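You operate a simulated robot arm through the tools that you are given. There is no shell and no other tool. Be economical: measure what you need, move in short steps, check, and stop when the job is done.

You run a simulated robot arm. Do the job below in one go: nothing can be reset, and whatever is moved stays where it is left.

## Task
Top the water bath up to its band and put the thermometer in.
Fine: pour from the blue-handle jug till the level lies between the two lines, set the jug back and shut the lid; the thermometer sits in its port. Set down upright: blue-handle jug.

The check looks at the end state, three seconds after you hand in, the way a careful person would. Anything else that was tipped, shoved, dropped, spilled or broken makes it a failure. A push-on lid holds only when it is set on centred and level and pressed home; a screw cap is set on level and turned clockwise until tight.

## Robot
A 6-joint arm with a two-finger parallel gripper on a trunk, on a base that drives. Base frame: it is fixed to the floor where the robot stands at the start and does not move with it; the origin is under the middle of the robot, x ahead of it, y to its left, z up; the surface under the hand at the start is at about z = 800. Lengths are in mm, angles in degrees, forces in N, time in s.
Its first joint turns from -166.0 to 166.0 degrees. Places, roughly: bath drain tap [700, -200, 1000]; bath lid [800, -100, 1100]; thermometer port of the bath [800, 0, 1100]; water bath [800, -100, 900]. Payload 3.43 kg.
The tool frame sits at the grasp point between the pads (the TCP): z along the fingers, y along the line on which they close. The tips reach 34 mm beyond it. The gripper opens to 128 mm. The fingers are 24 mm wide and 12 mm thick; the gripper's body (48 by 130 mm) begins 96 mm behind the TCP.
Orientation is that of the tool frame in the base frame, as [roll, pitch, yaw] about the fixed x, y, z axes, in that order (R = Rz(yaw) Ry(pitch) Rx(roll)). With the fingers straight down and closing along the base's y, the tool's x points along the base's -x, its y along +y and its z along -z.

## Interface
- The arm moves only by the tool send_rows. Its argument "increments" is a list of rows, each a list of 7 numbers: the closure in counts, from 0 (fully open) to 255 (shut), then the shift along the tool's x, y, z in mm, then the turn, a rotation vector about the tool's x, y, z in rad. In form: [[fingers, x, y, z, wx, wy, wz], ...]. A call has 1 to 8 rows; each row shifts and turns the commanded pose from where the row before left it, along the tool's axes as they then stand. A row lasts 0.2 s, in which the tool goes at most 50 mm and 8.6 degrees; a call with a longer step from one row to the next is refused whole, and so is a gripper value outside its range. A pose out of reach is approached as far as the arm can. The call stops where the force on the tool passes 40 N (or 10 N more than at its start, if that is more) or the arm is blocked; 0.2 s more then pass. The fingers move at their own pace (about 153 mm/s each) and stop on an object; they squeeze with about 25 N. The grip force told is the motor's: it shows also when the fingers shut on nothing. Time passes only in rows, and 0.2 s behind the last, so rows that do not move let the fingers close. The reply holds the time, the measured pose of the TCP, the force on the tool along the base axes, the opening and the grip force, in the units named above and with some noise, with the torque about the TCP (base axes, N m) and any sound that the robot's microphone picked up, and new pictures: "show" is both (left out), scene, wrist or none.
- Cameras (640 x 400 px; columns grow to the right, rows downward): "scene" is now at [163.5, 178.7, 1234.1]; the picture's right is [-0.50, -0.87, 0.00], its down [-0.32, 0.18, -0.93] and it looks along [0.81, -0.46, -0.37] (base axes); focal length 284 px, centre (320, 200). "wrist" rides on the gripper at [76, -11, -160] in the tool frame; the picture's right is [0.15, 0.99, 0.00], its down [-0.88, 0.13, -0.46] and it looks along [-0.45, 0.07, 0.89] (tool axes); focal length 234 px, centre (320, 200). There is no depth. A picture from a camera that has moved, and an enlarged one, comes with that camera's place and axes in the base frame and with its lens. The place of the scene camera against the robot may be out by one fixed shift of up to 18 mm in any direction.
- drive_base(legs): drives the robot by 1 to 6 legs, each [ahead, left, turn to the left] in mm, mm and degrees, along the robot's own axes; the way and the turn of a leg run together, so that a leg with both is an arc; at most 1500 mm and 180 degrees a leg. The arm and the cameras ride along, it lands a little off, and it stops where it bumps. It gives what a move gives, and a new picture of the scene camera.
- head_to(pan, tilt): turns the head with the scene camera to pan (to the left, within 143 degrees either way) and tilt (down, from -29 to 69), counted from straight ahead of the robot. It gives what a move gives, and a new picture of the scene camera.
- enlarge(camera, box): a new picture of the part [left, top, right, bottom] of that camera's present view, enlarged. It takes no simulated time.
- job_done(): hands the job in; it is judged then, once.

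Work in short steps. Places have to be worked out from the pictures, the camera data and where the tool is seen: move nearer, look again, correct. Check each grasp and each placing, and mend what went wrong. You have 120 turns and 260 pictures in all, those below and enlarged ones among them. Open the gripper and draw the arm clear of the work before you hand the job in, unless the task says otherwise; then end with one line.

The tools are called after "Emit:" as name(argument=value, ...) on one line, values as JSON. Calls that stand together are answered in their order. send_rows: Moves the arm, as the interface text tells. Its arguments: {"type":"object","properties":{"increments":{"type":"array"},"show":{"type":"string","enum":["both","scene","wrist","none"]}},"required":["increments"]} The other tools are called the same way: drive_base (legs) drives the base; head_to (pan, tilt) turns the head that bears the scene camera; enlarge (camera, box) takes an enlarged picture of a part of a camera's view; job_done () hands the job in.

At the start:

```text
clock: 0.0
tool_pos: [775.7, 137.4, 999.9]
orientation: [-179.9, 0.0, 179.9]
wrist_force: [-0.1, 0.3, 0.1]
torque: [0.03, -0.01, -0.03]
gripper_width: 127.8
gripper_force: 0.0
robot x, y, heading: [1.5, -3.1, 0.1]
head pan, tilt: [-29.9, 21.5]
```

scene: 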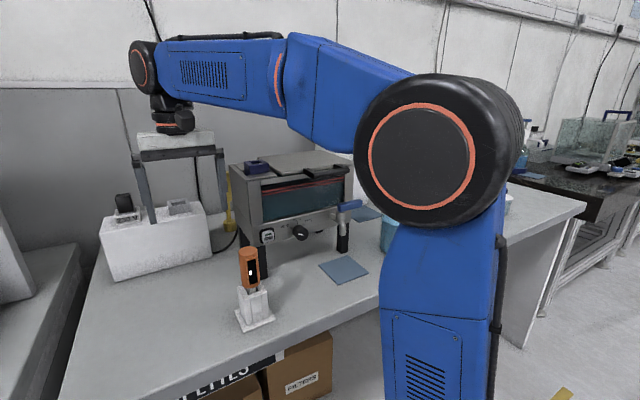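
wrist: 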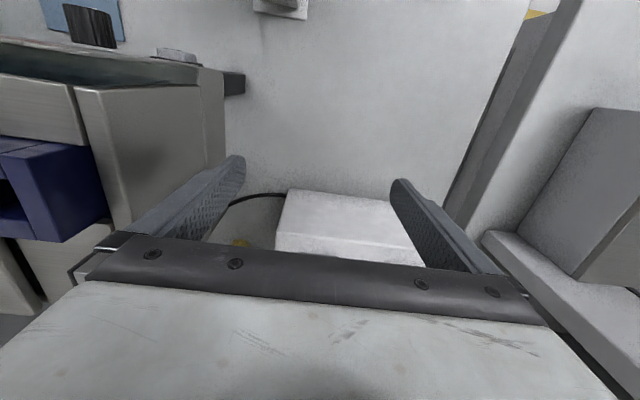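

The arm hides part of the bench. I enlarge the bath and pan the head to see the rest.

Emit:
enlarge(camera="scene", box=[210, 130, 400, 340])

Emit:
head_to(pan=-50, tilt=25)

```text
1.90 times, centred on (305, 235) of scene
camera zoom: at [163.5, 178.7, 1234.1], right [-0.5, -0.87, 0.0], down [-0.32, 0.18, -0.93], along [0.81, -0.46, -0.37], focal length 542 px, centre (349, 133)
```

zoom: 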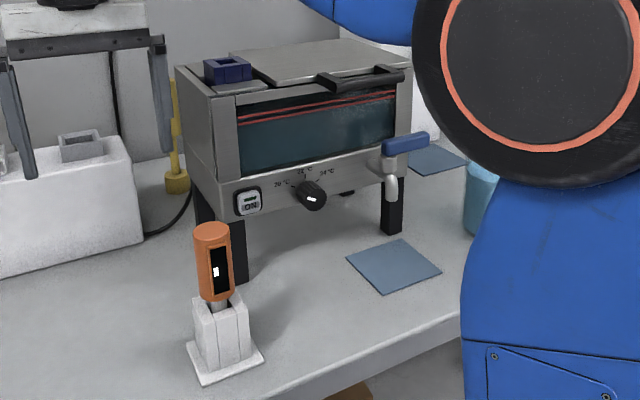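

```text
clock: 0.8
tool_pos: [776.1, 135.3, 1000.2]
orientation: [-179.9, 0.0, 180.0]
wrist_force: [-0.2, -0.6, 0.3]
torque: [0.03, -0.01, 0.02]
gripper_width: 127.9
gripper_force: 0.1
robot x, y, heading: [-1.4, 0.8, 0.0]
head pan, tilt: [-50.0, 25.0]
camera scene: at [142.3, 154.6, 1228.4], right [-0.77, -0.64, 0.0], down [-0.27, 0.32, -0.91], along [0.58, -0.69, -0.42], focal length 284 px, centre (320, 200)
```

scene: 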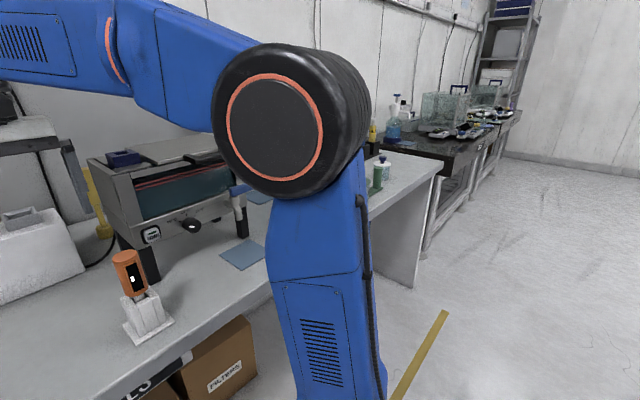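

The upper arm hides the jug. I raise the tool and swing the arm right, high over the bath, to clear the view.

Emit:
send_rows(increments=[[0, 0, 0, -50, 0, 0, 0], [0, 0, 0, -50, 0, 0, 0], [0, 0, 0, -50, 0, 0, 0], [0, 0, 0, -50, 0, 0, 0], [0, 0, 0, -50, 0, 0, 0], [0, 40, 0, -30, 0, 0, 0], [0, 50, 0, 0, 0, 0, 0], [0, 50, 0, 0, 0, 0, 0]], show="none")

Emit:
send_rows(increments=[[0, 30, -40, 0, 0, 0, 0], [0, 0, -50, 0, 0, 0, 0], [0, 0, -50, 0, 0, 0, 0], [0, 0, -50, 0, 0, 0, 0], [0, 0, -50, 0, 0, 0, 0], [0, 0, -50, 0, 0, 0, 0], [0, 0, -50, 0, 0, 0, 0], [0, 0, -50, 0, 0, 0, 0]], show="both")

```text
clock: 2.6
tool_pos: [632.6, 134.5, 1168.1]
orientation: [-179.9, 0.0, -180.0]
wrist_force: [0.6, 0.7, -1.2]
torque: [-0.04, 0.13, 0.01]
gripper_width: 128.1
gripper_force: 0.1
out of reach, approached as far as the arm can: row 4, 5, 6
robot x, y, heading: [4.8, 2.3, 0.1]
head pan, tilt: [-50.0, 25.0]
```

```text
clock: 4.4
tool_pos: [604.1, -256.7, 1166.7]
orientation: [-179.9, 0.1, -179.9]
wrist_force: [-0.9, 0.3, 0.4]
torque: [-0.02, -0.05, -0.03]
gripper_width: 128.2
gripper_force: 0.0
robot x, y, heading: [-2.1, -1.6, -0.1]
head pan, tilt: [-50.0, 25.0]
camera scene: at [141.9, 154.7, 1228.4], right [-0.77, -0.64, 0.0], down [-0.27, 0.32, -0.91], along [0.58, -0.69, -0.42], focal length 284 px, centre (320, 200)
camera wrist: at [528.7, -269.4, 1326.1], right [-0.15, 0.99, 0.0], down [0.88, 0.13, 0.46], along [0.45, 0.07, -0.89], focal length 234 px, centre (320, 200)
```

scene: 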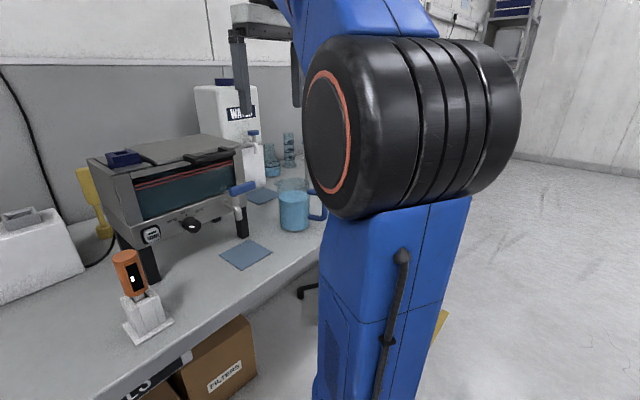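
wrist: 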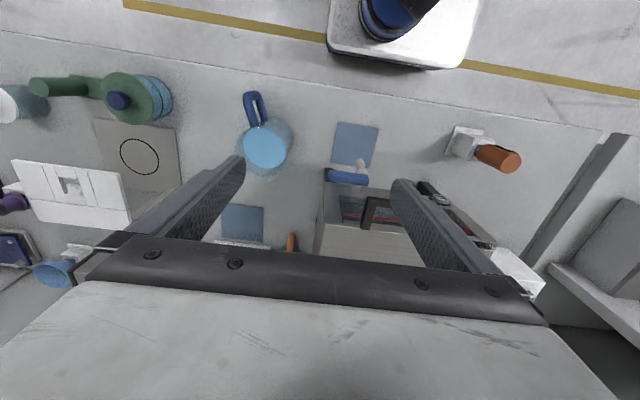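

Now I see a blue-handle jug right of the bath and a green-handle one further along. I enlarge for detail.

Emit:
enlarge(camera="scene", box=[80, 70, 340, 280])

Emit:
enlarge(camera="wrist", box=[200, 70, 540, 290])

```text
1.90 times, centred on (210, 175) of scene
camera zoom: at [141.9, 154.7, 1228.4], right [-0.77, -0.64, 0.0], down [-0.27, 0.32, -0.91], along [0.58, -0.69, -0.42], focal length 542 px, centre (530, 248)
```

zoom: 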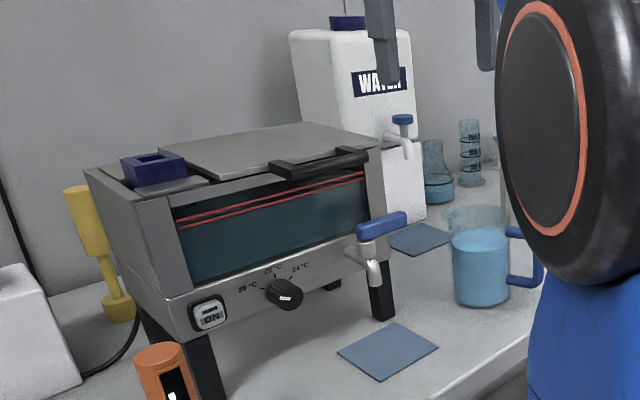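

```text
1.82 times, centred on (370, 180) of wrist
camera zoom: at [528.7, -269.4, 1326.1], right [-0.15, 0.99, 0.0], down [0.88, 0.13, 0.46], along [0.45, 0.07, -0.89], focal length 426 px, centre (229, 236)
```

zoom: 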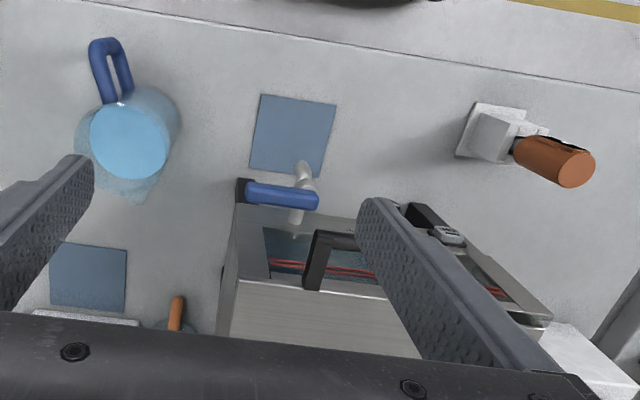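

The jug is near (660, -350) with its handle towards the robot and a pouring lip away from it. I move the wrist camera above the bath lid for a close look.

Emit:
send_rows(increments=[[0, -30, 40, -20, 0, 0, 0], [0, -30, 40, -20, 0, 0, 0], [0, -20, 40, -20, 0, 0, 0], [0, -10, 40, -20, 0, 0, 0]], show="both")

```text
refused: row 1 steps farther than a row can; nothing moved
```

Emit:
send_rows(increments=[[0, -25, 35, -10, 0, 0, 0], [0, -25, 35, -10, 0, 0, 0], [0, -20, 40, -10, 0, 0, 0], [0, -10, 40, -10, 0, 0, 0]], show="both")

```text
clock: 5.4
tool_pos: [682.8, -107.1, 1173.0]
orientation: [-180.0, 0.3, 180.0]
wrist_force: [-1.0, 0.2, -0.4]
torque: [-0.02, -0.01, -0.01]
gripper_width: 127.7
gripper_force: 0.1
out of reach, approached as far as the arm can: row 2, 3, 4
robot x, y, heading: [-2.8, 3.1, 0.1]
head pan, tilt: [-50.0, 25.0]
camera scene: at [142.2, 154.3, 1228.4], right [-0.77, -0.64, 0.0], down [-0.27, 0.32, -0.91], along [0.58, -0.69, -0.42], focal length 284 px, centre (320, 200)
camera wrist: at [606.4, -119.1, 1332.5], right [-0.15, 0.99, 0.0], down [0.88, 0.13, 0.46], along [0.46, 0.07, -0.89], focal length 234 px, centre (320, 200)
```

scene: 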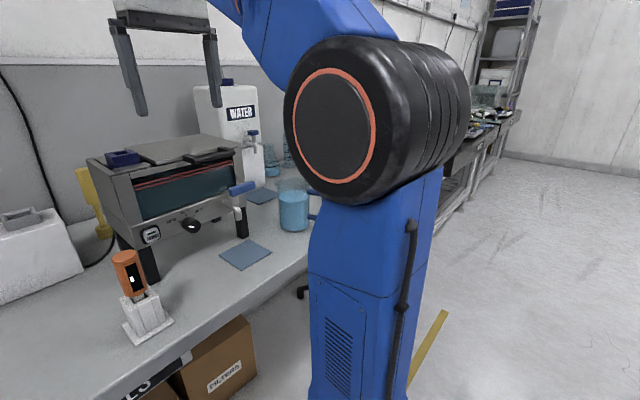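
wrist: 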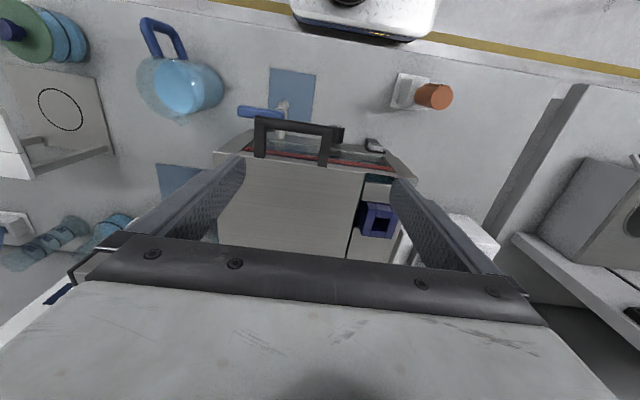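

Emit:
enlarge(camera="wrist", box=[200, 60, 460, 270])

Emit:
enlarge(camera="scene", box=[80, 120, 280, 280])

```text
1.90 times, centred on (330, 165) of wrist
camera zoom: at [606.4, -119.1, 1332.5], right [-0.15, 0.99, 0.0], down [0.88, 0.13, 0.46], along [0.46, 0.07, -0.89], focal length 446 px, centre (301, 267)
```

zoom: 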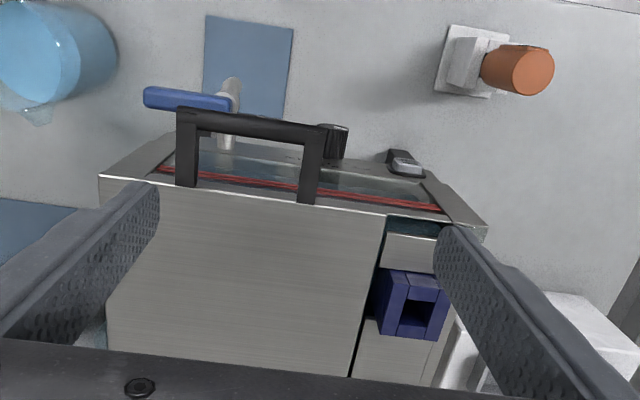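

```text
2.50 times, centred on (180, 200) of scene
camera zoom: at [142.2, 154.3, 1228.4], right [-0.77, -0.64, 0.0], down [-0.27, 0.32, -0.91], along [0.58, -0.69, -0.42], focal length 711 px, centre (670, 200)
```

zoom: 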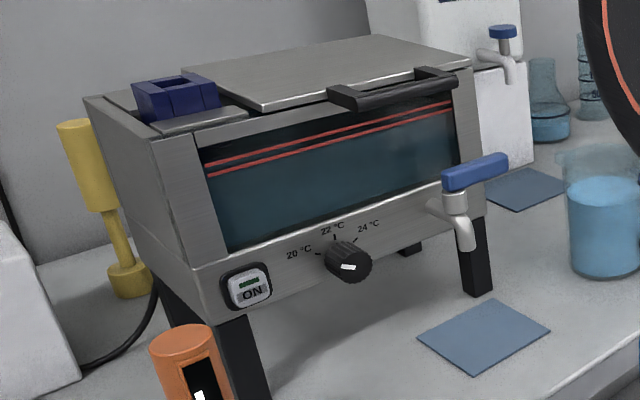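

The lid has a U-handle sticking out at its front edge (bar near x≈650, y≈-140, z≈1075), with the hinge apparently at the back (x≈875). I turn the tool half around so the wrist camera ends up above the fingers when the tool points forward.

Emit:
send_rows(increments=[[0, 30, 0, 0, 0, 0, 0.148], [0, 30, 0, 0, 0, 0, 0.148], [0, 0, 0, 0, 0, 0, 0.148], [0, 0, 0, 0, 0, 0, 0.148], [0, 0, 0, 0, 0, 0, 0.148], [0, 0, 0, 0, 0, 0, 0.148], [0, 0, 0, 0, 0, 0, 0.148], [0, 0, 0, 0, 0, 0, 0.148]], show="none")

Emit:
send_rows(increments=[[0, 0, 0, 0, 0, 0, 0.148], [0, 0, 0, 0, 0, 0, 0.148], [0, 0, 0, 0, 0, 0, 0.148], [0, 0, 0, 0, 0, 0, 0.148], [0, 0, 0, 0, 0, 0, 0.148], [0, 0, 0, 0, 0, 0, 0.148], [0, 0, 0, 0, 0, 0, 0.148], [0, 0, 0, 0, 0, 0, 0.148]], show="none")

Emit:
send_rows(increments=[[0, 0, 0, 0, 0, 0, 0.148], [0, 0, 0, 0, 0, 0, 0.148], [0, 0, 0, 0, 0, 0, 0.148], [0, 0, 0, 0, 0, 0, 0.148], [0, 0, 0, 0, 0, 0, 0.148], [0, 0, 0, 0, 0, 0, 0.0336]], show="both")

```text
clock: 7.2
tool_pos: [625.3, -102.2, 1170.2]
orientation: [179.6, 0.3, 112.1]
wrist_force: [-0.3, 0.8, 0.0]
torque: [0.03, -0.01, 0.0]
gripper_width: 127.9
gripper_force: 0.1
out of reach, approached as far as the arm can: row 2
robot x, y, heading: [1.7, 2.1, 0.0]
head pan, tilt: [-50.0, 25.0]
```

```text
clock: 9.0
tool_pos: [624.8, -103.9, 1170.4]
orientation: [179.7, -0.2, 44.2]
wrist_force: [0.2, -0.7, 0.1]
torque: [-0.01, 0.0, -0.02]
gripper_width: 127.6
gripper_force: 0.0
robot x, y, heading: [3.4, 0.2, 0.1]
head pan, tilt: [-50.0, 25.0]
```

```text
clock: 10.4
tool_pos: [624.5, -114.9, 1167.5]
orientation: [180.0, -0.2, 0.2]
wrist_force: [0.1, 0.1, -0.4]
torque: [-0.02, -0.02, 0.02]
gripper_width: 127.9
gripper_force: 0.1
out of reach, approached as far as the arm can: row 6
robot x, y, heading: [-0.8, 0.1, 0.0]
head pan, tilt: [-50.0, 25.0]
camera scene: at [142.2, 154.5, 1228.4], right [-0.77, -0.64, 0.0], down [-0.27, 0.32, -0.91], along [0.58, -0.69, -0.42], focal length 284 px, centre (320, 200)
camera wrist: at [698.8, -104.6, 1328.0], right [0.15, -0.99, 0.0], down [-0.88, -0.13, 0.45], along [-0.45, -0.07, -0.89], focal length 234 px, centre (320, 200)
```

scene: 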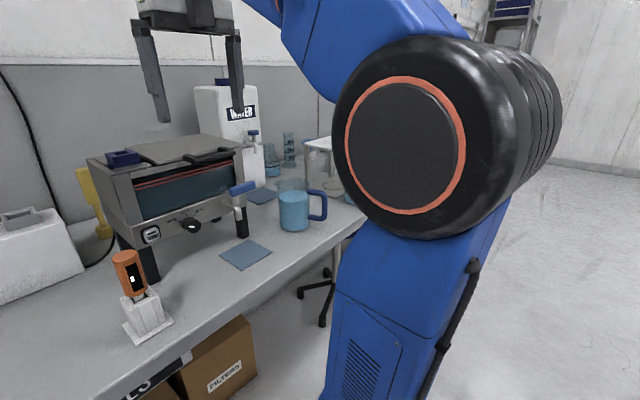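
wrist: 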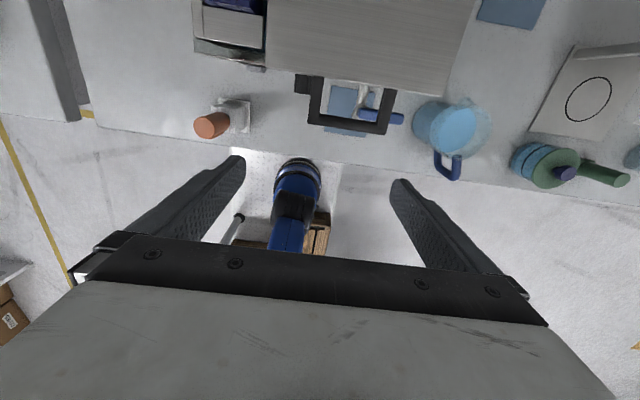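

Camera-up orientation reached. I back off to x≈540 and pitch the tool to point forward horizontally.

Emit:
send_rows(increments=[[0, -45, 0, 0, 0, 0, 0], [0, -40, 0, 0, 0, 0, 0], [0, 0, 0, 0, 0, 0.148, 0], [0, 0, 0, 0, 0, 0.148, 0], [0, 0, 0, 0, 0, 0.148, 0], [0, 0, 0, 0, 0, 0.148, 0], [0, 0, 0, 0, 0, 0.148, 0], [0, 0, 0, 0, 0, 0.148, 0]], show="none")

Emit:
send_rows(increments=[[0, 0, 0, 0, 0, 0.148, 0], [0, 0, 0, 0, 0, 0.148, 0], [0, 0, 0, 0, 0, 0.148, 0], [0, 0, 0, 0, 0, 0.148, 0], [0, 0, 0, 0, 0, 0.0908, 0]], show="both")

```text
clock: 12.2
tool_pos: [541.2, -115.6, 1153.2]
orientation: [179.9, -51.0, 0.1]
wrist_force: [-1.1, 0.4, -0.4]
torque: [0.01, -0.01, -0.01]
gripper_width: 127.8
gripper_force: 0.1
out of reach, approached as far as the arm can: row 1, 2
robot x, y, heading: [1.3, 0.8, 0.3]
head pan, tilt: [-50.0, 25.0]
```

```text
clock: 13.1
tool_pos: [554.9, -83.6, 1149.8]
orientation: [-170.7, -74.3, 4.5]
wrist_force: [0.1, 0.2, -0.9]
torque: [-0.01, 0.05, 0.01]
gripper_width: 127.8
gripper_force: 0.1
robot x, y, heading: [-0.3, -3.4, 0.1]
head pan, tilt: [-50.0, 25.0]
stopped in row 4: the arm was blocked; the commanded pose is now the measured one
camera scene: at [135.4, 138.0, 1231.3], right [-0.77, -0.64, -0.01], down [-0.27, 0.34, -0.9], along [0.58, -0.69, -0.43], focal length 284 px, centre (320, 200)
camera wrist: at [424.4, -109.3, 1266.3], right [0.27, -0.96, 0.1], down [-0.63, -0.25, -0.73], along [0.73, 0.14, -0.67], focal length 234 px, centre (320, 200)
```

scene: 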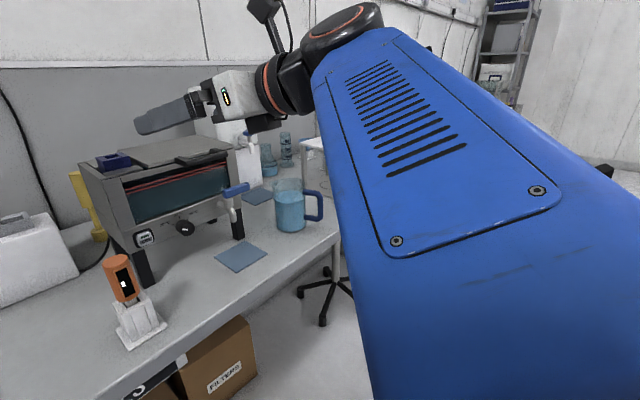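
wrist: 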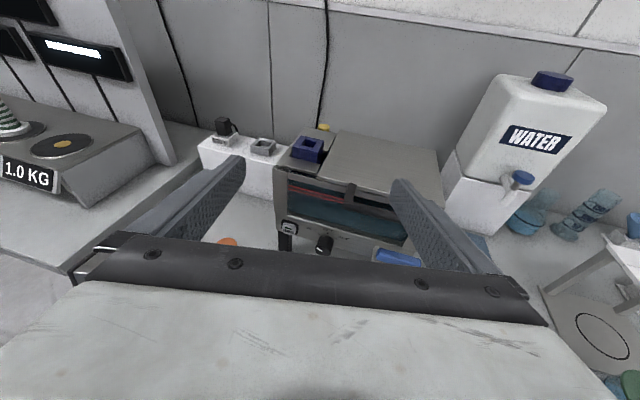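

The elbow bumped the head because the tool is too close to the body. I drive the base back 150 mm so the arm works more extended, then push the tool forward.

Emit:
drive_base(legs=[[-180, 0, 0]])

Emit:
send_rows(increments=[[0, 0, 0, 45, 0, 0, 0], [0, 0, 0, 45, 0, 0, 0], [0, 0, 0, 45, 0, 0, 0], [0, 0, 0, 45, 0, 0, 0]], show="both")

```text
clock: 14.6
tool_pos: [370.3, -83.6, 1150.1]
orientation: [-170.5, -74.3, 4.4]
wrist_force: [0.3, 0.4, 0.5]
torque: [0.03, 0.02, -0.02]
gripper_width: 128.0
gripper_force: 0.0
robot x, y, heading: [-181.3, -2.7, 0.4]
head pan, tilt: [-50.0, 25.0]
camera scene: at [-49.3, 138.8, 1231.4], right [-0.77, -0.64, -0.01], down [-0.27, 0.34, -0.9], along [0.59, -0.69, -0.43], focal length 284 px, centre (320, 200)
```

scene: 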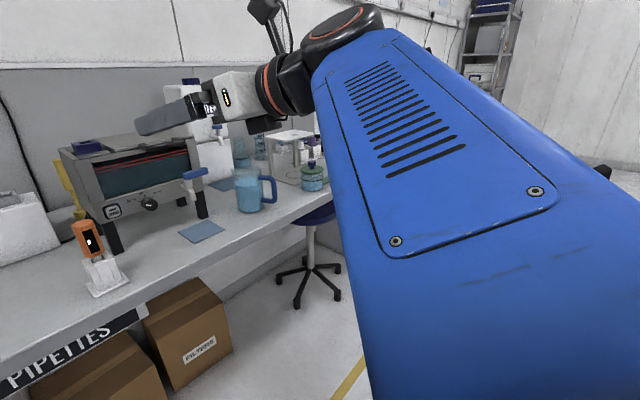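

```text
clock: 15.6
tool_pos: [544.7, -25.6, 1095.4]
orientation: [-173.3, -74.0, 7.0]
wrist_force: [-0.8, -0.2, 0.5]
torque: [0.01, 0.0, -0.03]
gripper_width: 128.2
gripper_force: 0.0
robot x, y, heading: [-184.0, -2.4, -0.0]
head pan, tilt: [-50.0, 25.0]
camera scene: at [-41.6, 154.3, 1228.4], right [-0.77, -0.64, 0.0], down [-0.27, 0.32, -0.91], along [0.58, -0.69, -0.42], focal length 284 px, centre (320, 200)
camera wrist: at [415.5, -49.7, 1212.8], right [0.27, -0.96, 0.11], down [-0.64, -0.26, -0.72], along [0.72, 0.13, -0.68], focal length 234 px, centre (320, 200)
```

scene: 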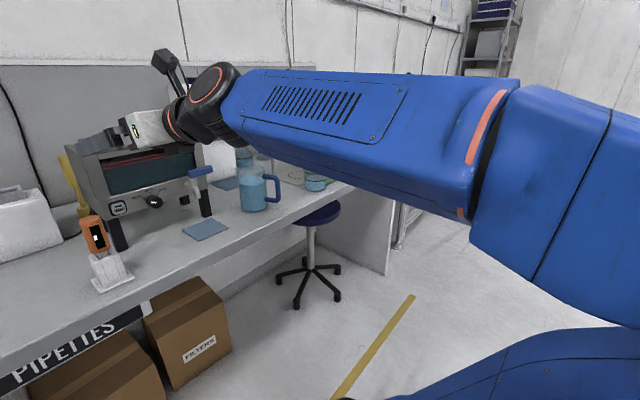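
wrist: 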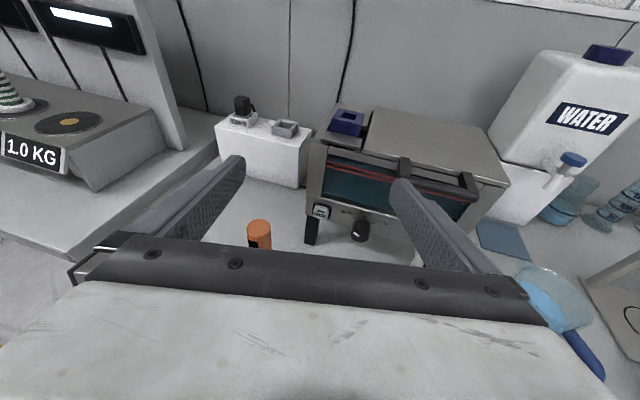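

Clear now. I level and straighten the tool, close the fingers, and line up in front of the lid handle.

Emit:
send_rows(increments=[[255, 0, 0, 0, -0.079, 0.093, 0], [255, 0, 0, 0, -0.079, 0.093, 0], [255, 0, 0, 0, -0.079, 0.093, 0], [255, 0, 40, 0, 0, 0, 0], [255, 0, 40, 0, 0, 0, 0], [255, 0, 35, 0, 0, 0, 0]], show="both")

```text
clock: 17.0
tool_pos: [549.2, -101.9, 1080.3]
orientation: [175.6, -85.6, 0.2]
wrist_force: [-0.2, -0.1, -0.4]
torque: [0.04, 0.01, 0.01]
gripper_width: 0.0
gripper_force: 25.1
out of reach, approached as far as the arm can: row 2, 3, 5, 6
robot x, y, heading: [-185.2, 2.8, -0.1]
head pan, tilt: [-50.0, 25.0]
camera scene: at [-41.3, 154.3, 1228.4], right [-0.77, -0.64, 0.0], down [-0.27, 0.32, -0.91], along [0.58, -0.69, -0.42], focal length 284 px, centre (320, 200)
camera wrist: at [397.8, -80.3, 1168.4], right [-0.06, -0.99, 0.15], down [-0.53, -0.1, -0.84], along [0.85, -0.13, -0.52], focal length 234 px, centre (320, 200)
```

scene: 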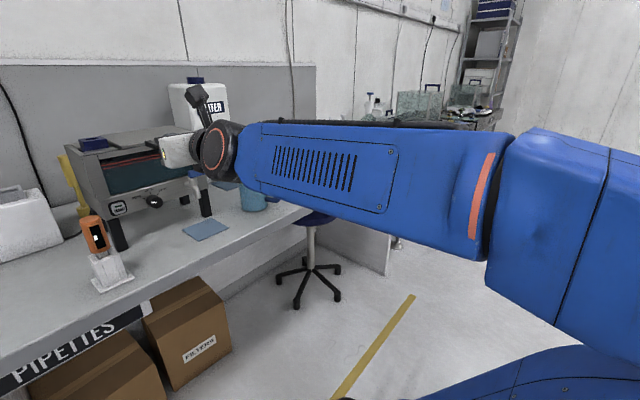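
wrist: 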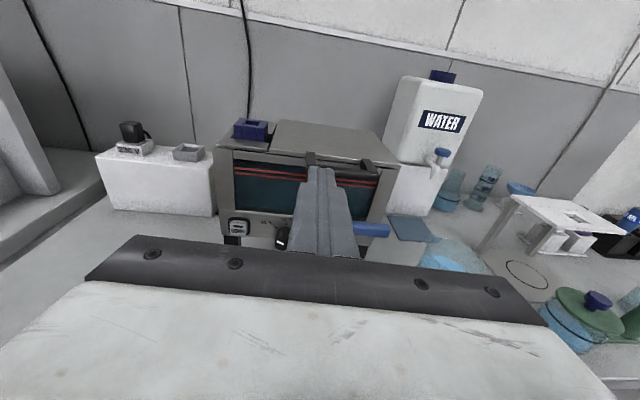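

The wrist is at a roll limit, which doesn't matter for pushing the lid. I back off the roll and shift to y≈-140, then look at handle height.

Emit:
send_rows(increments=[[255, 0, 0, 0, 0, 0, -0.13], [255, 0, 0, 0, 0, 0, -0.13], [255, 0, 0, 0, 0, 0, -0.05]], show="wrist")

Emit:
enlarge(camera="wrist", box=[190, 90, 430, 260])

```text
clock: 17.8
tool_pos: [553.6, -75.3, 1094.5]
orientation: [90.8, -72.1, 89.2]
wrist_force: [-0.7, 0.6, 0.1]
torque: [-0.04, 0.01, 0.0]
gripper_width: 0.0
gripper_force: 25.1
out of reach, approached as far as the arm can: row 1, 2
robot x, y, heading: [-184.7, 0.6, 0.0]
head pan, tilt: [-50.0, 25.0]
camera wrist: at [394.5, -41.7, 1164.6], right [0.0, -0.9, 0.44], down [-0.46, -0.39, -0.8], along [0.89, -0.2, -0.41], focal length 234 px, centre (320, 200)
```

wrist: 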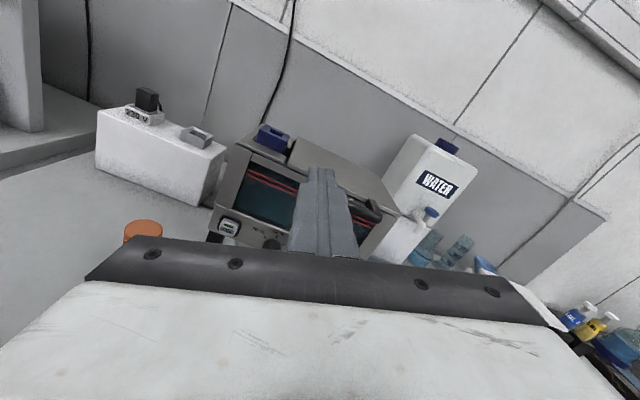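

```text
2.35 times, centred on (310, 175) of wrist
camera zoom: at [394.5, -41.7, 1164.6], right [0.0, -0.9, 0.44], down [-0.46, -0.39, -0.8], along [0.89, -0.2, -0.41], focal length 551 px, centre (344, 259)
```

zoom: 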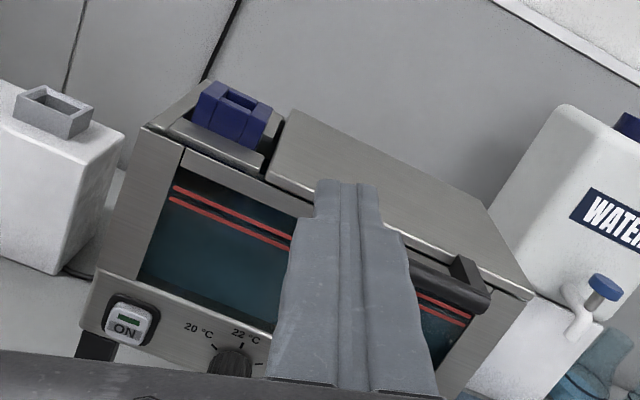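

Tool is now exactly forward. I judge the bar at x≈659, z≈1055 (bottom ≈1050). I go below it at y≈-125, z≈1020, then slide in under it.

Emit:
send_rows(increments=[[255, -43, 12.3, 0, 0, 0, 0], [255, -43, 12.3, 0, 0, 0, 0], [255, 0, 0, 30, 0, 0, 0], [255, 0, 0, 30, 0, 0, 0], [255, 0, 0, 30, 0, 0, 0]], show="both")

```text
clock: 19.0
tool_pos: [646.8, -83.7, 1018.4]
orientation: [90.7, -72.1, 89.4]
wrist_force: [-0.2, 0.4, 0.2]
torque: [-0.03, 0.02, -0.03]
gripper_width: 0.1
gripper_force: 24.9
out of reach, approached as far as the arm can: row 1, 2
robot x, y, heading: [-187.2, -0.6, -0.1]
head pan, tilt: [-50.0, 25.0]
camera scene: at [-41.5, 154.2, 1228.4], right [-0.77, -0.64, 0.0], down [-0.27, 0.32, -0.91], along [0.58, -0.69, -0.42], focal length 284 px, centre (320, 200)
camera wrist: at [488.2, -51.4, 1087.8], right [0.0, -0.9, 0.44], down [-0.46, -0.39, -0.8], along [0.89, -0.2, -0.41], focal length 234 px, centre (320, 200)
```

scene: 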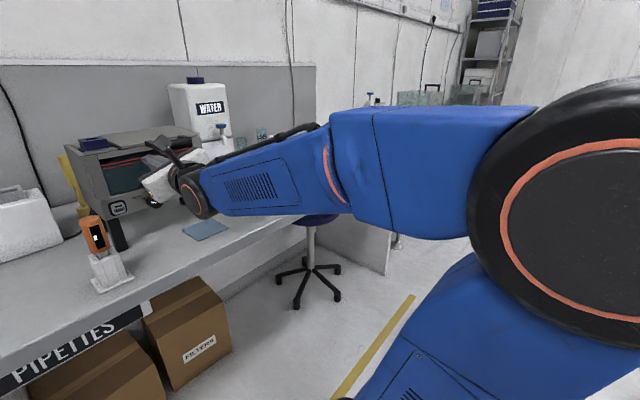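
wrist: 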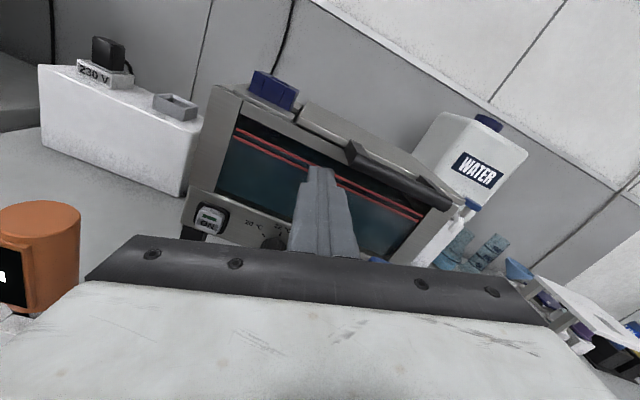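

The sideways move fell short (y=-84); I try shifting right again.

Emit:
send_rows(increments=[[255, -5, 14.3, 0, 0, 0, -0.06], [255, -4, 14.3, 0, 0, 0, -0.06], [255, -3, 14.3, 0, 0, 0, 0]], show="wrist")

```text
clock: 19.8
tool_pos: [650.7, -115.8, 1017.7]
orientation: [90.2, -65.1, 89.1]
wrist_force: [-0.7, 0.0, -0.2]
torque: [0.0, 0.02, -0.03]
gripper_width: 0.2
gripper_force: 24.8
out of reach, approached as far as the arm can: row 3
robot x, y, heading: [-183.4, 1.7, 0.1]
head pan, tilt: [-50.0, 25.0]
camera wrist: at [491.7, -71.6, 1082.0], right [-0.01, -0.84, 0.55], down [-0.46, -0.48, -0.74], along [0.89, -0.26, -0.38], focal length 234 px, centre (320, 200)
```

wrist: 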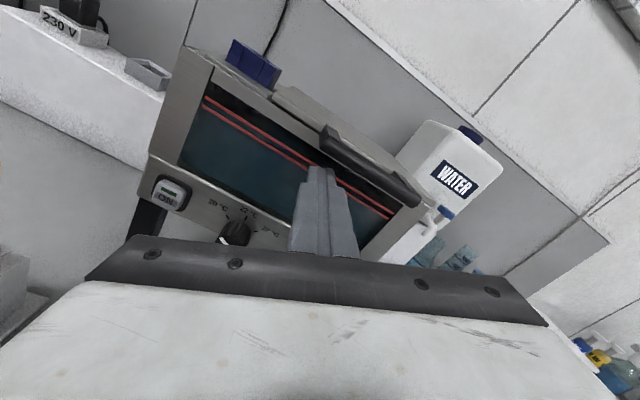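

The finger is under the bar near its left end. I shift slightly more right and lift gently.

Emit:
send_rows(increments=[[255, -6.3, 13.6, 0, 0, 0, -0.06], [255, 9, 4, 0, 0, 0, 0], [255, 9, 4, 0, 0, 0, 0], [255, 14, 6, 0, 0, 0, 0], [255, 14, 6, 0, 0, 0, 0]], show="both")

```text
clock: 21.0
tool_pos: [654.5, -108.3, 1061.8]
orientation: [90.2, -61.7, 89.4]
wrist_force: [-0.7, -1.0, -3.2]
torque: [-0.04, 0.09, -0.04]
gripper_width: 0.1
gripper_force: 25.0
out of reach, approached as far as the arm can: row 1, 3, 5
robot x, y, heading: [-183.8, -0.7, -0.2]
head pan, tilt: [-50.0, 25.0]
camera scene: at [-41.2, 154.2, 1228.4], right [-0.77, -0.64, 0.0], down [-0.27, 0.32, -0.91], along [0.58, -0.69, -0.42], focal length 284 px, centre (320, 200)
camera wrist: at [495.9, -62.0, 1124.3], right [-0.01, -0.8, 0.6], down [-0.46, -0.53, -0.71], along [0.89, -0.28, -0.37], focal length 234 px, centre (320, 200)
```

scene: 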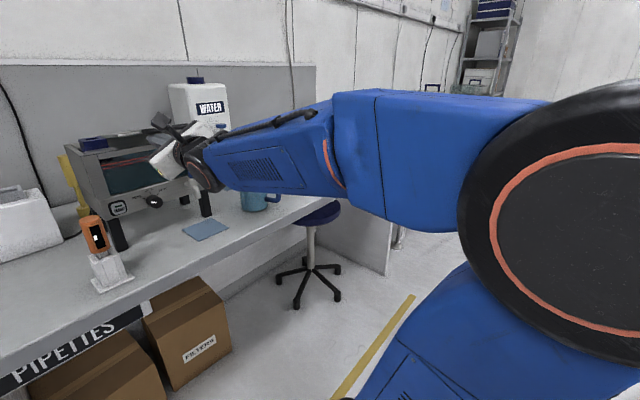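
wrist: 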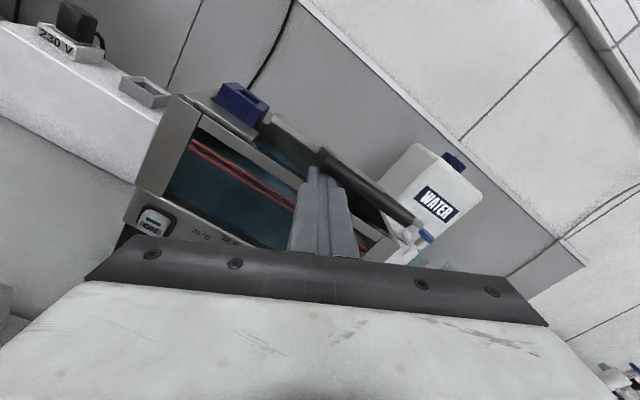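

The lid is lifting (3 N load). I continue up, moving a little forward and unrolling to leave the joint limit.

Emit:
send_rows(increments=[[255, 14, 18, 4, 0, 0, -0.08], [255, 14, 16, 5, 0, 0, -0.08], [255, 14, 14, 8, 0, 0, -0.08], [255, 14, 14, 8, 0, 0, 0]], show="both")

```text
clock: 22.0
tool_pos: [684.3, -107.5, 1132.3]
orientation: [89.9, -48.0, 89.5]
wrist_force: [-1.4, -1.0, -1.0]
torque: [-0.02, 0.04, -0.05]
gripper_width: 0.0
gripper_force: 24.6
out of reach, approached as far as the arm can: row 1, 2, 4
robot x, y, heading: [-186.4, -0.5, 0.1]
head pan, tilt: [-50.0, 25.0]
camera scene: at [-41.3, 154.2, 1228.4], right [-0.77, -0.64, 0.0], down [-0.27, 0.32, -0.91], along [0.58, -0.69, -0.42], focal length 284 px, centre (320, 200)
camera wrist: at [526.2, -49.0, 1181.9], right [0.0, -0.64, 0.77], down [-0.46, -0.68, -0.57], along [0.89, -0.36, -0.29], focal length 234 px, centre (320, 200)
```

scene: 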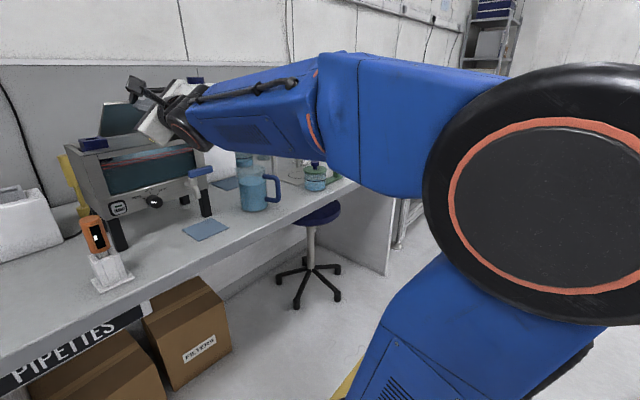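
wrist: 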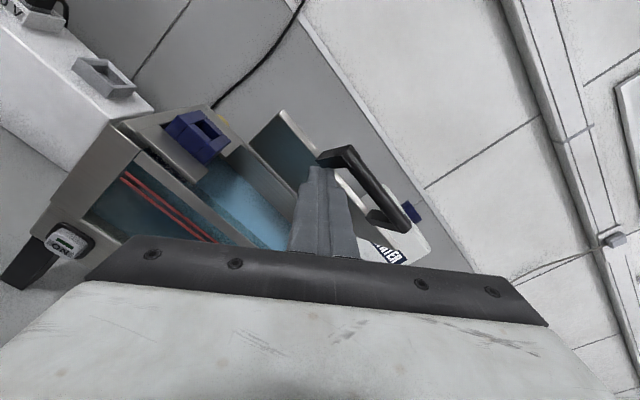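

The lid is already well up and the load is small. I keep pushing up and forward against its underside.

Emit:
send_rows(increments=[[255, 12, 14, 20, 0, 0, 0], [255, 12, 14, 25, 0, 0, 0], [255, 8, 10, 30, 0, 0, 0]], show="both")

```text
clock: 22.8
tool_pos: [763.2, -100.2, 1175.3]
orientation: [89.8, -48.2, 89.7]
wrist_force: [-0.8, 0.3, -0.6]
torque: [0.0, 0.14, 0.03]
gripper_width: 0.3
gripper_force: 24.8
out of reach, approached as far as the arm can: row 1, 2, 3
robot x, y, heading: [-185.2, -2.4, -0.4]
head pan, tilt: [-50.0, 25.0]
camera scene: at [-41.4, 154.3, 1228.4], right [-0.77, -0.64, 0.0], down [-0.27, 0.32, -0.91], along [0.58, -0.69, -0.42], focal length 284 px, centre (320, 200)
camera wrist: at [603.9, -41.0, 1223.3], right [-0.01, -0.64, 0.77], down [-0.46, -0.68, -0.57], along [0.89, -0.36, -0.29], focal length 234 px, centre (320, 200)
```

scene: 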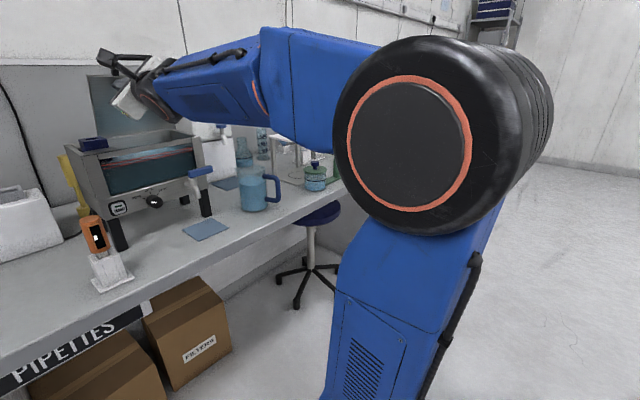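
wrist: 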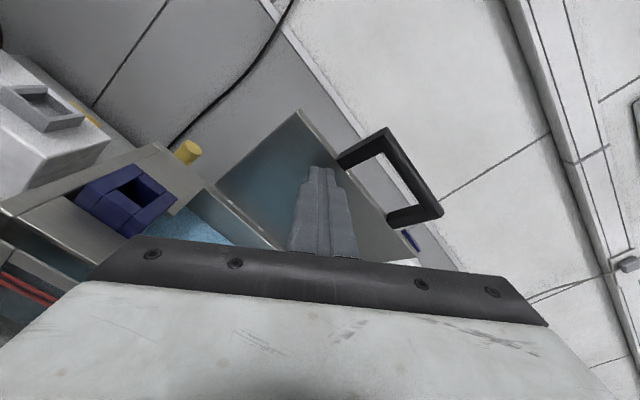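

The lid stands near upright. I push slightly further to find its stop.

Emit:
send_rows(increments=[[255, 0, 0, 15, 0, 0, 0], [255, 0, 0, 15, 0, 0, 0], [255, 0, 0, 15, 0, 0, 0]], show="both")

```text
clock: 23.6
tool_pos: [807.4, -101.6, 1175.1]
orientation: [90.1, -48.1, 89.8]
wrist_force: [-1.0, -0.2, 0.0]
torque: [-0.03, 0.01, 0.05]
gripper_width: 0.0
gripper_force: 24.9
robot x, y, heading: [-186.1, -2.1, 0.1]
head pan, tilt: [-50.0, 25.0]
camera scene: at [-41.3, 154.3, 1228.4], right [-0.77, -0.64, 0.0], down [-0.27, 0.32, -0.91], along [0.58, -0.69, -0.42], focal length 284 px, centre (320, 200)
camera wrist: at [649.0, -42.6, 1223.5], right [0.0, -0.64, 0.77], down [-0.46, -0.68, -0.57], along [0.89, -0.35, -0.29], focal length 234 px, centre (320, 200)
```

scene: 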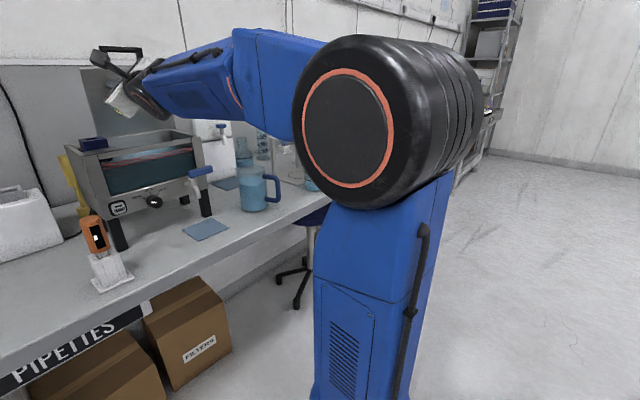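
wrist: 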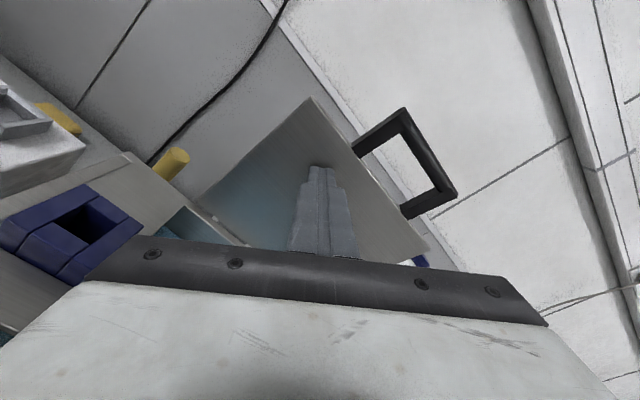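

Still no resistance; I push on in small steps, watching force.

Emit:
send_rows(increments=[[255, 0, 0, 12, 0, 0, 0], [255, 0, 0, 12, 0, 0, 0], [255, 0, 0, 12, 0, 0, 0]], show="both")

```text
clock: 24.4
tool_pos: [844.0, -100.7, 1173.8]
orientation: [90.4, -48.0, 89.7]
wrist_force: [-0.7, -1.6, 0.7]
torque: [-0.04, 0.01, 0.02]
gripper_width: 0.0
gripper_force: 24.7
robot x, y, heading: [-183.7, -3.1, 0.1]
head pan, tilt: [-50.0, 25.0]
camera scene: at [-41.3, 154.2, 1228.4], right [-0.77, -0.64, 0.0], down [-0.27, 0.32, -0.91], along [0.58, -0.69, -0.42], focal length 284 px, centre (320, 200)
camera wrist: at [684.9, -42.3, 1223.7], right [0.0, -0.64, 0.77], down [-0.46, -0.68, -0.57], along [0.89, -0.35, -0.29], focal length 234 px, centre (320, 200)
```

scene: 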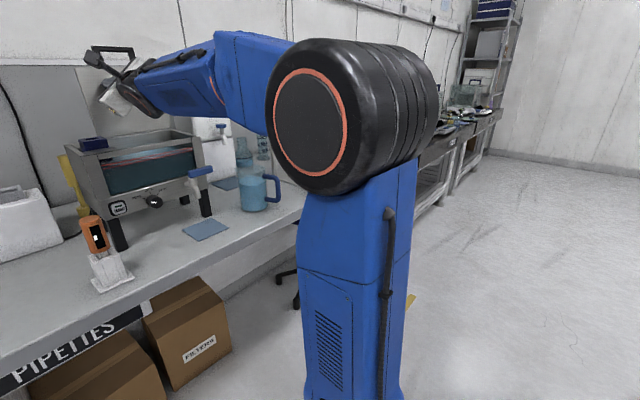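
wrist: 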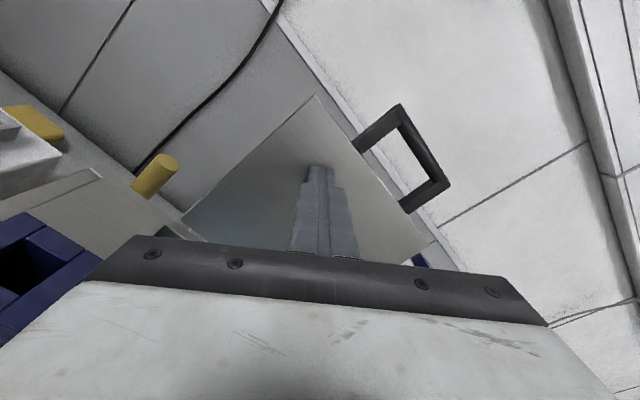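

The fingertip is at x≈878, so the lid should be at or past vertical. I back off to see if it stays.

Emit:
send_rows(increments=[[255, 0, 0, -20, 0, 0, 0], [255, 0, 0, -30, 0, 0, 0], [255, 0, 0, -40, 0, 0, 0], [255, 0, 0, -45, 0, 0, 0], [255, 0, 0, -45, 0, 0, 0]], show="both")

```text
clock: 25.6
tool_pos: [667.5, -87.8, 1170.5]
orientation: [90.1, -48.0, 89.6]
wrist_force: [0.0, 0.0, -0.6]
torque: [0.03, -0.03, 0.0]
gripper_width: 0.0
gripper_force: 25.1
out of reach, approached as far as the arm can: row 4, 5
robot x, y, heading: [-187.7, -1.5, -0.0]
head pan, tilt: [-50.0, 25.0]
camera scene: at [-40.8, 154.3, 1228.4], right [-0.77, -0.64, 0.0], down [-0.27, 0.32, -0.91], along [0.58, -0.69, -0.42], focal length 284 px, centre (320, 200)
camera wrist: at [508.5, -27.6, 1218.0], right [0.0, -0.64, 0.77], down [-0.46, -0.68, -0.57], along [0.89, -0.36, -0.29], focal length 234 px, centre (320, 200)
```

scene: 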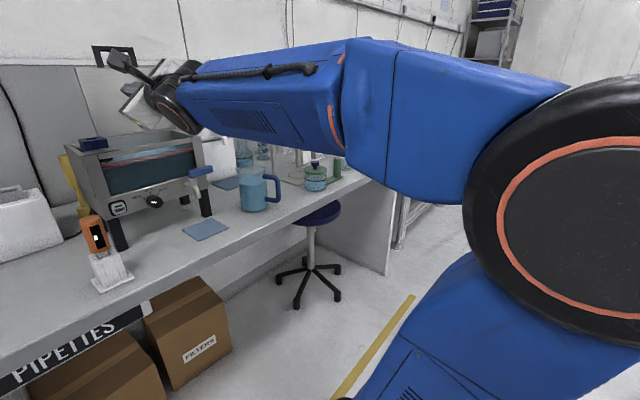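
wrist: 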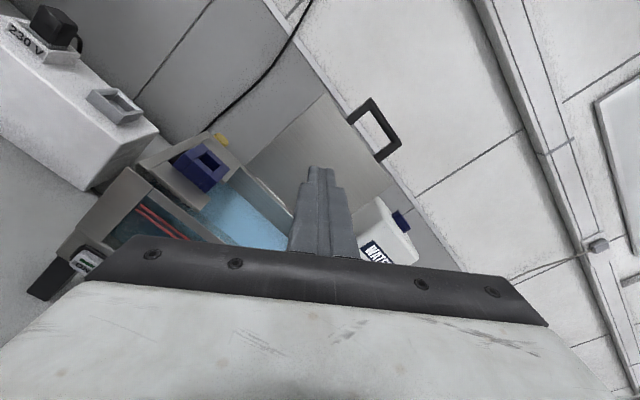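

The lid stays open. I check the window lines and the jug closely.

Emit:
enlarge(camera="scene", box=[60, 110, 220, 230])

Emit:
enlarge(camera="scene", box=[200, 140, 340, 230])

```text
3.33 times, centred on (140, 170) of scene
camera zoom: at [-40.8, 154.3, 1228.4], right [-0.77, -0.64, 0.0], down [-0.27, 0.32, -0.91], along [0.58, -0.69, -0.42], focal length 948 px, centre (920, 300)
```

zoom: 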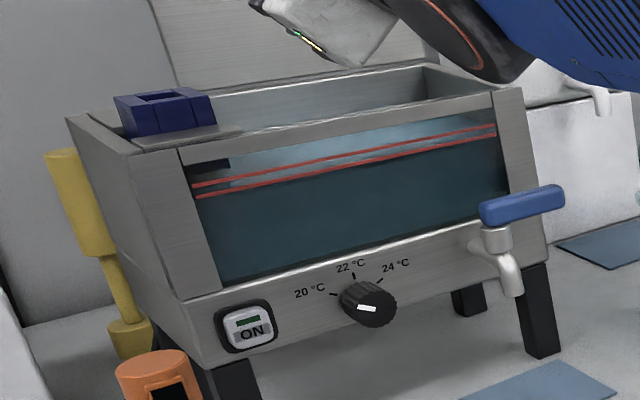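

```text
4.44 times, centred on (270, 185) of scene
camera zoom: at [-40.8, 154.3, 1228.4], right [-0.77, -0.64, 0.0], down [-0.27, 0.32, -0.91], along [0.58, -0.69, -0.42], focal length 1263 px, centre (542, 267)
```

zoom: 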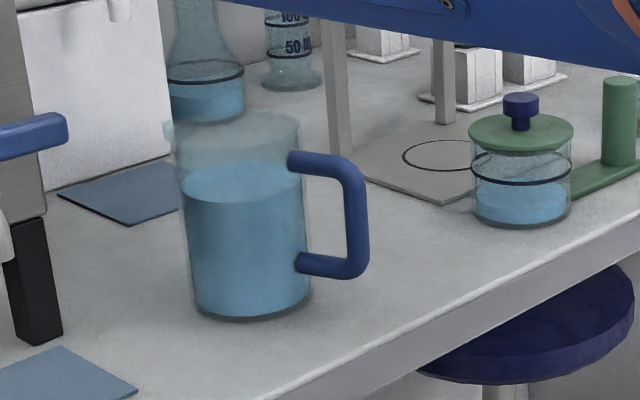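

Emit:
enlarge(camera="scene", box=[100, 135, 160, 175])

Emit:
enlarge(camera="scene", box=[150, 130, 200, 165])

```text
10.00 times, centred on (130, 155) of scene
camera zoom: at [-40.8, 154.3, 1228.4], right [-0.77, -0.64, 0.0], down [-0.27, 0.32, -0.91], along [0.58, -0.69, -0.42], focal length 2843 px, centre (2220, 650)
```

zoom: 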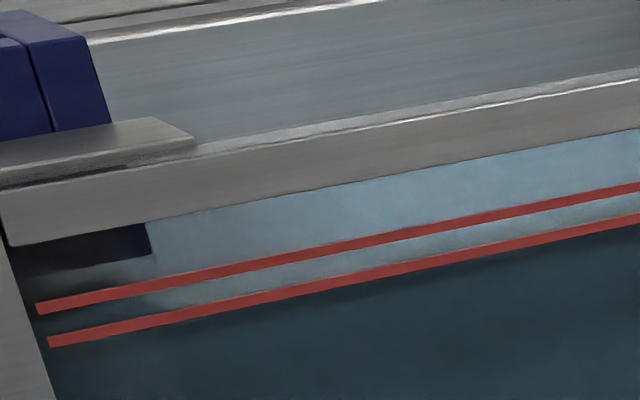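

```text
11.43 times, centred on (175, 148) of scene
camera zoom: at [-40.8, 154.3, 1228.4], right [-0.77, -0.64, 0.0], down [-0.27, 0.32, -0.91], along [0.58, -0.69, -0.42], focal length 3249 px, centre (1977, 800)
```

zoom: 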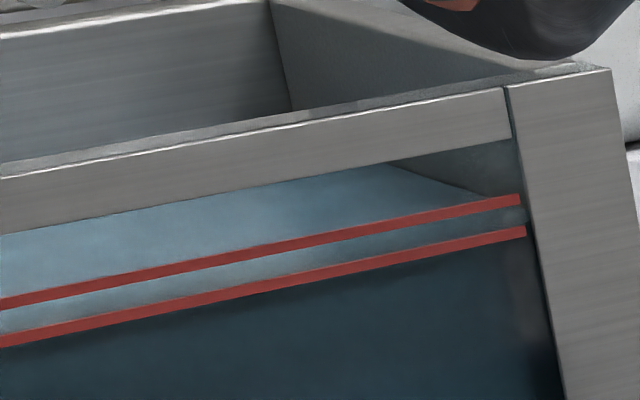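

The bath level sits just under the lower line; the band is about 9 mm high. I'll grip the jug by its body (~86 mm) from the robot's side, tool nearly horizontal, and pour by pitching down. First back off and unroll the wrist to its mid-range.

Emit:
send_rows(increments=[[255, 0, 0, -40, 0, 0, -0.148], [255, 0, 0, -40, 0, 0, -0.148], [255, 0, 0, -20, 0, 0, -0.148], [255, 0, 0, 0, 0, 0, -0.148], [255, 0, 0, 0, 0, 0, -0.148], [255, 0, 0, 0, 0, 0, -0.148], [255, 0, 0, 0, 0, 0, -0.148], [255, 0, 0, 0, 0, 0, -0.148]], show="none")

Emit:
send_rows(increments=[[0, 0, 0, 0, 0, 0, -0.148], [0, 0, 0, 0, 0, 0, -0.148], [0, 0, 0, 0, 0, 0, -0.148], [0, 0, 0, 0, 0, 0, -0.148], [0, 0, 0, 0, 0, 0, -0.148], [0, 0, 0, 0, 0, 0, -0.148], [0, 0, 0, 0, 0, 0, -0.148], [0, 0, 0, 0, 0, 0, -0.148]], show="both")

```text
clock: 27.4
tool_pos: [571.0, -72.9, 1160.8]
orientation: [90.1, 14.5, 89.7]
wrist_force: [0.6, 0.3, 0.3]
torque: [0.01, -0.04, 0.01]
gripper_width: 0.1
gripper_force: 25.4
out of reach, approached as far as the arm can: row 1, 2, 3, 4
robot x, y, heading: [-182.9, 0.4, -0.1]
head pan, tilt: [-50.0, 25.0]
```

```text
clock: 29.2
tool_pos: [570.5, -72.5, 1159.9]
orientation: [90.8, 82.3, 90.4]
wrist_force: [-0.1, -0.9, -0.4]
torque: [-0.01, -0.01, -0.03]
gripper_width: 127.9
gripper_force: 0.0
robot x, y, heading: [-181.0, -0.9, 0.1]
head pan, tilt: [-50.0, 25.0]
camera scene: at [-41.3, 154.3, 1228.4], right [-0.77, -0.64, 0.0], down [-0.27, 0.32, -0.91], along [0.58, -0.69, -0.42], focal length 284 px, centre (320, 200)
camera wrist: at [411.1, -73.8, 1083.3], right [0.01, 1.0, -0.01], down [-0.45, 0.02, 0.89], along [0.89, 0.0, 0.45], focal length 234 px, centre (320, 200)
```

scene: 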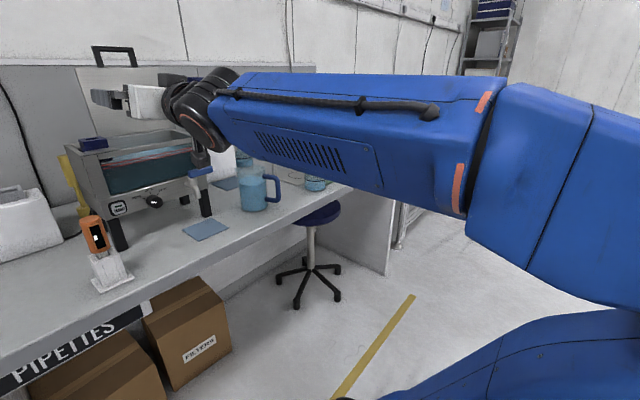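
wrist: 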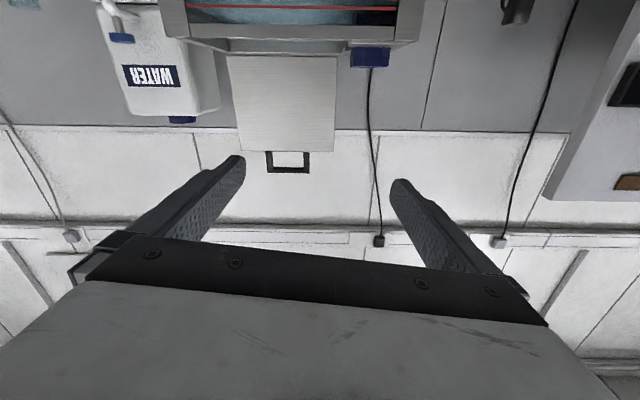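

Tool is level, camera below. I move right to y≈-351 while backing to x≈515, tilting 15° down.

Emit:
send_rows(increments=[[0, 0, 40, -20, 0, 0, 0], [0, 0, 40, -20, 0, 0, 0], [0, 0, 45, -10, 0, 0, 0], [0, 0, 48, 0, 0, 0, 0], [0, 0, 48, 0, 0, 0, 0], [0, 0, 48, 0, 0, 0, 0], [0, 0, 10, 0, 0, 0.13, 0], [0, 0, 0, 0, 0, 0.13, 0]], show="none")

```text
clock: 31.0
tool_pos: [522.1, 202.9, 1196.8]
orientation: [152.6, 73.1, 153.2]
wrist_force: [0.1, -0.4, -0.3]
torque: [0.01, 0.04, -0.01]
gripper_width: 127.9
gripper_force: 0.1
robot x, y, heading: [-184.4, -4.0, -0.2]
head pan, tilt: [-50.0, 25.0]
```

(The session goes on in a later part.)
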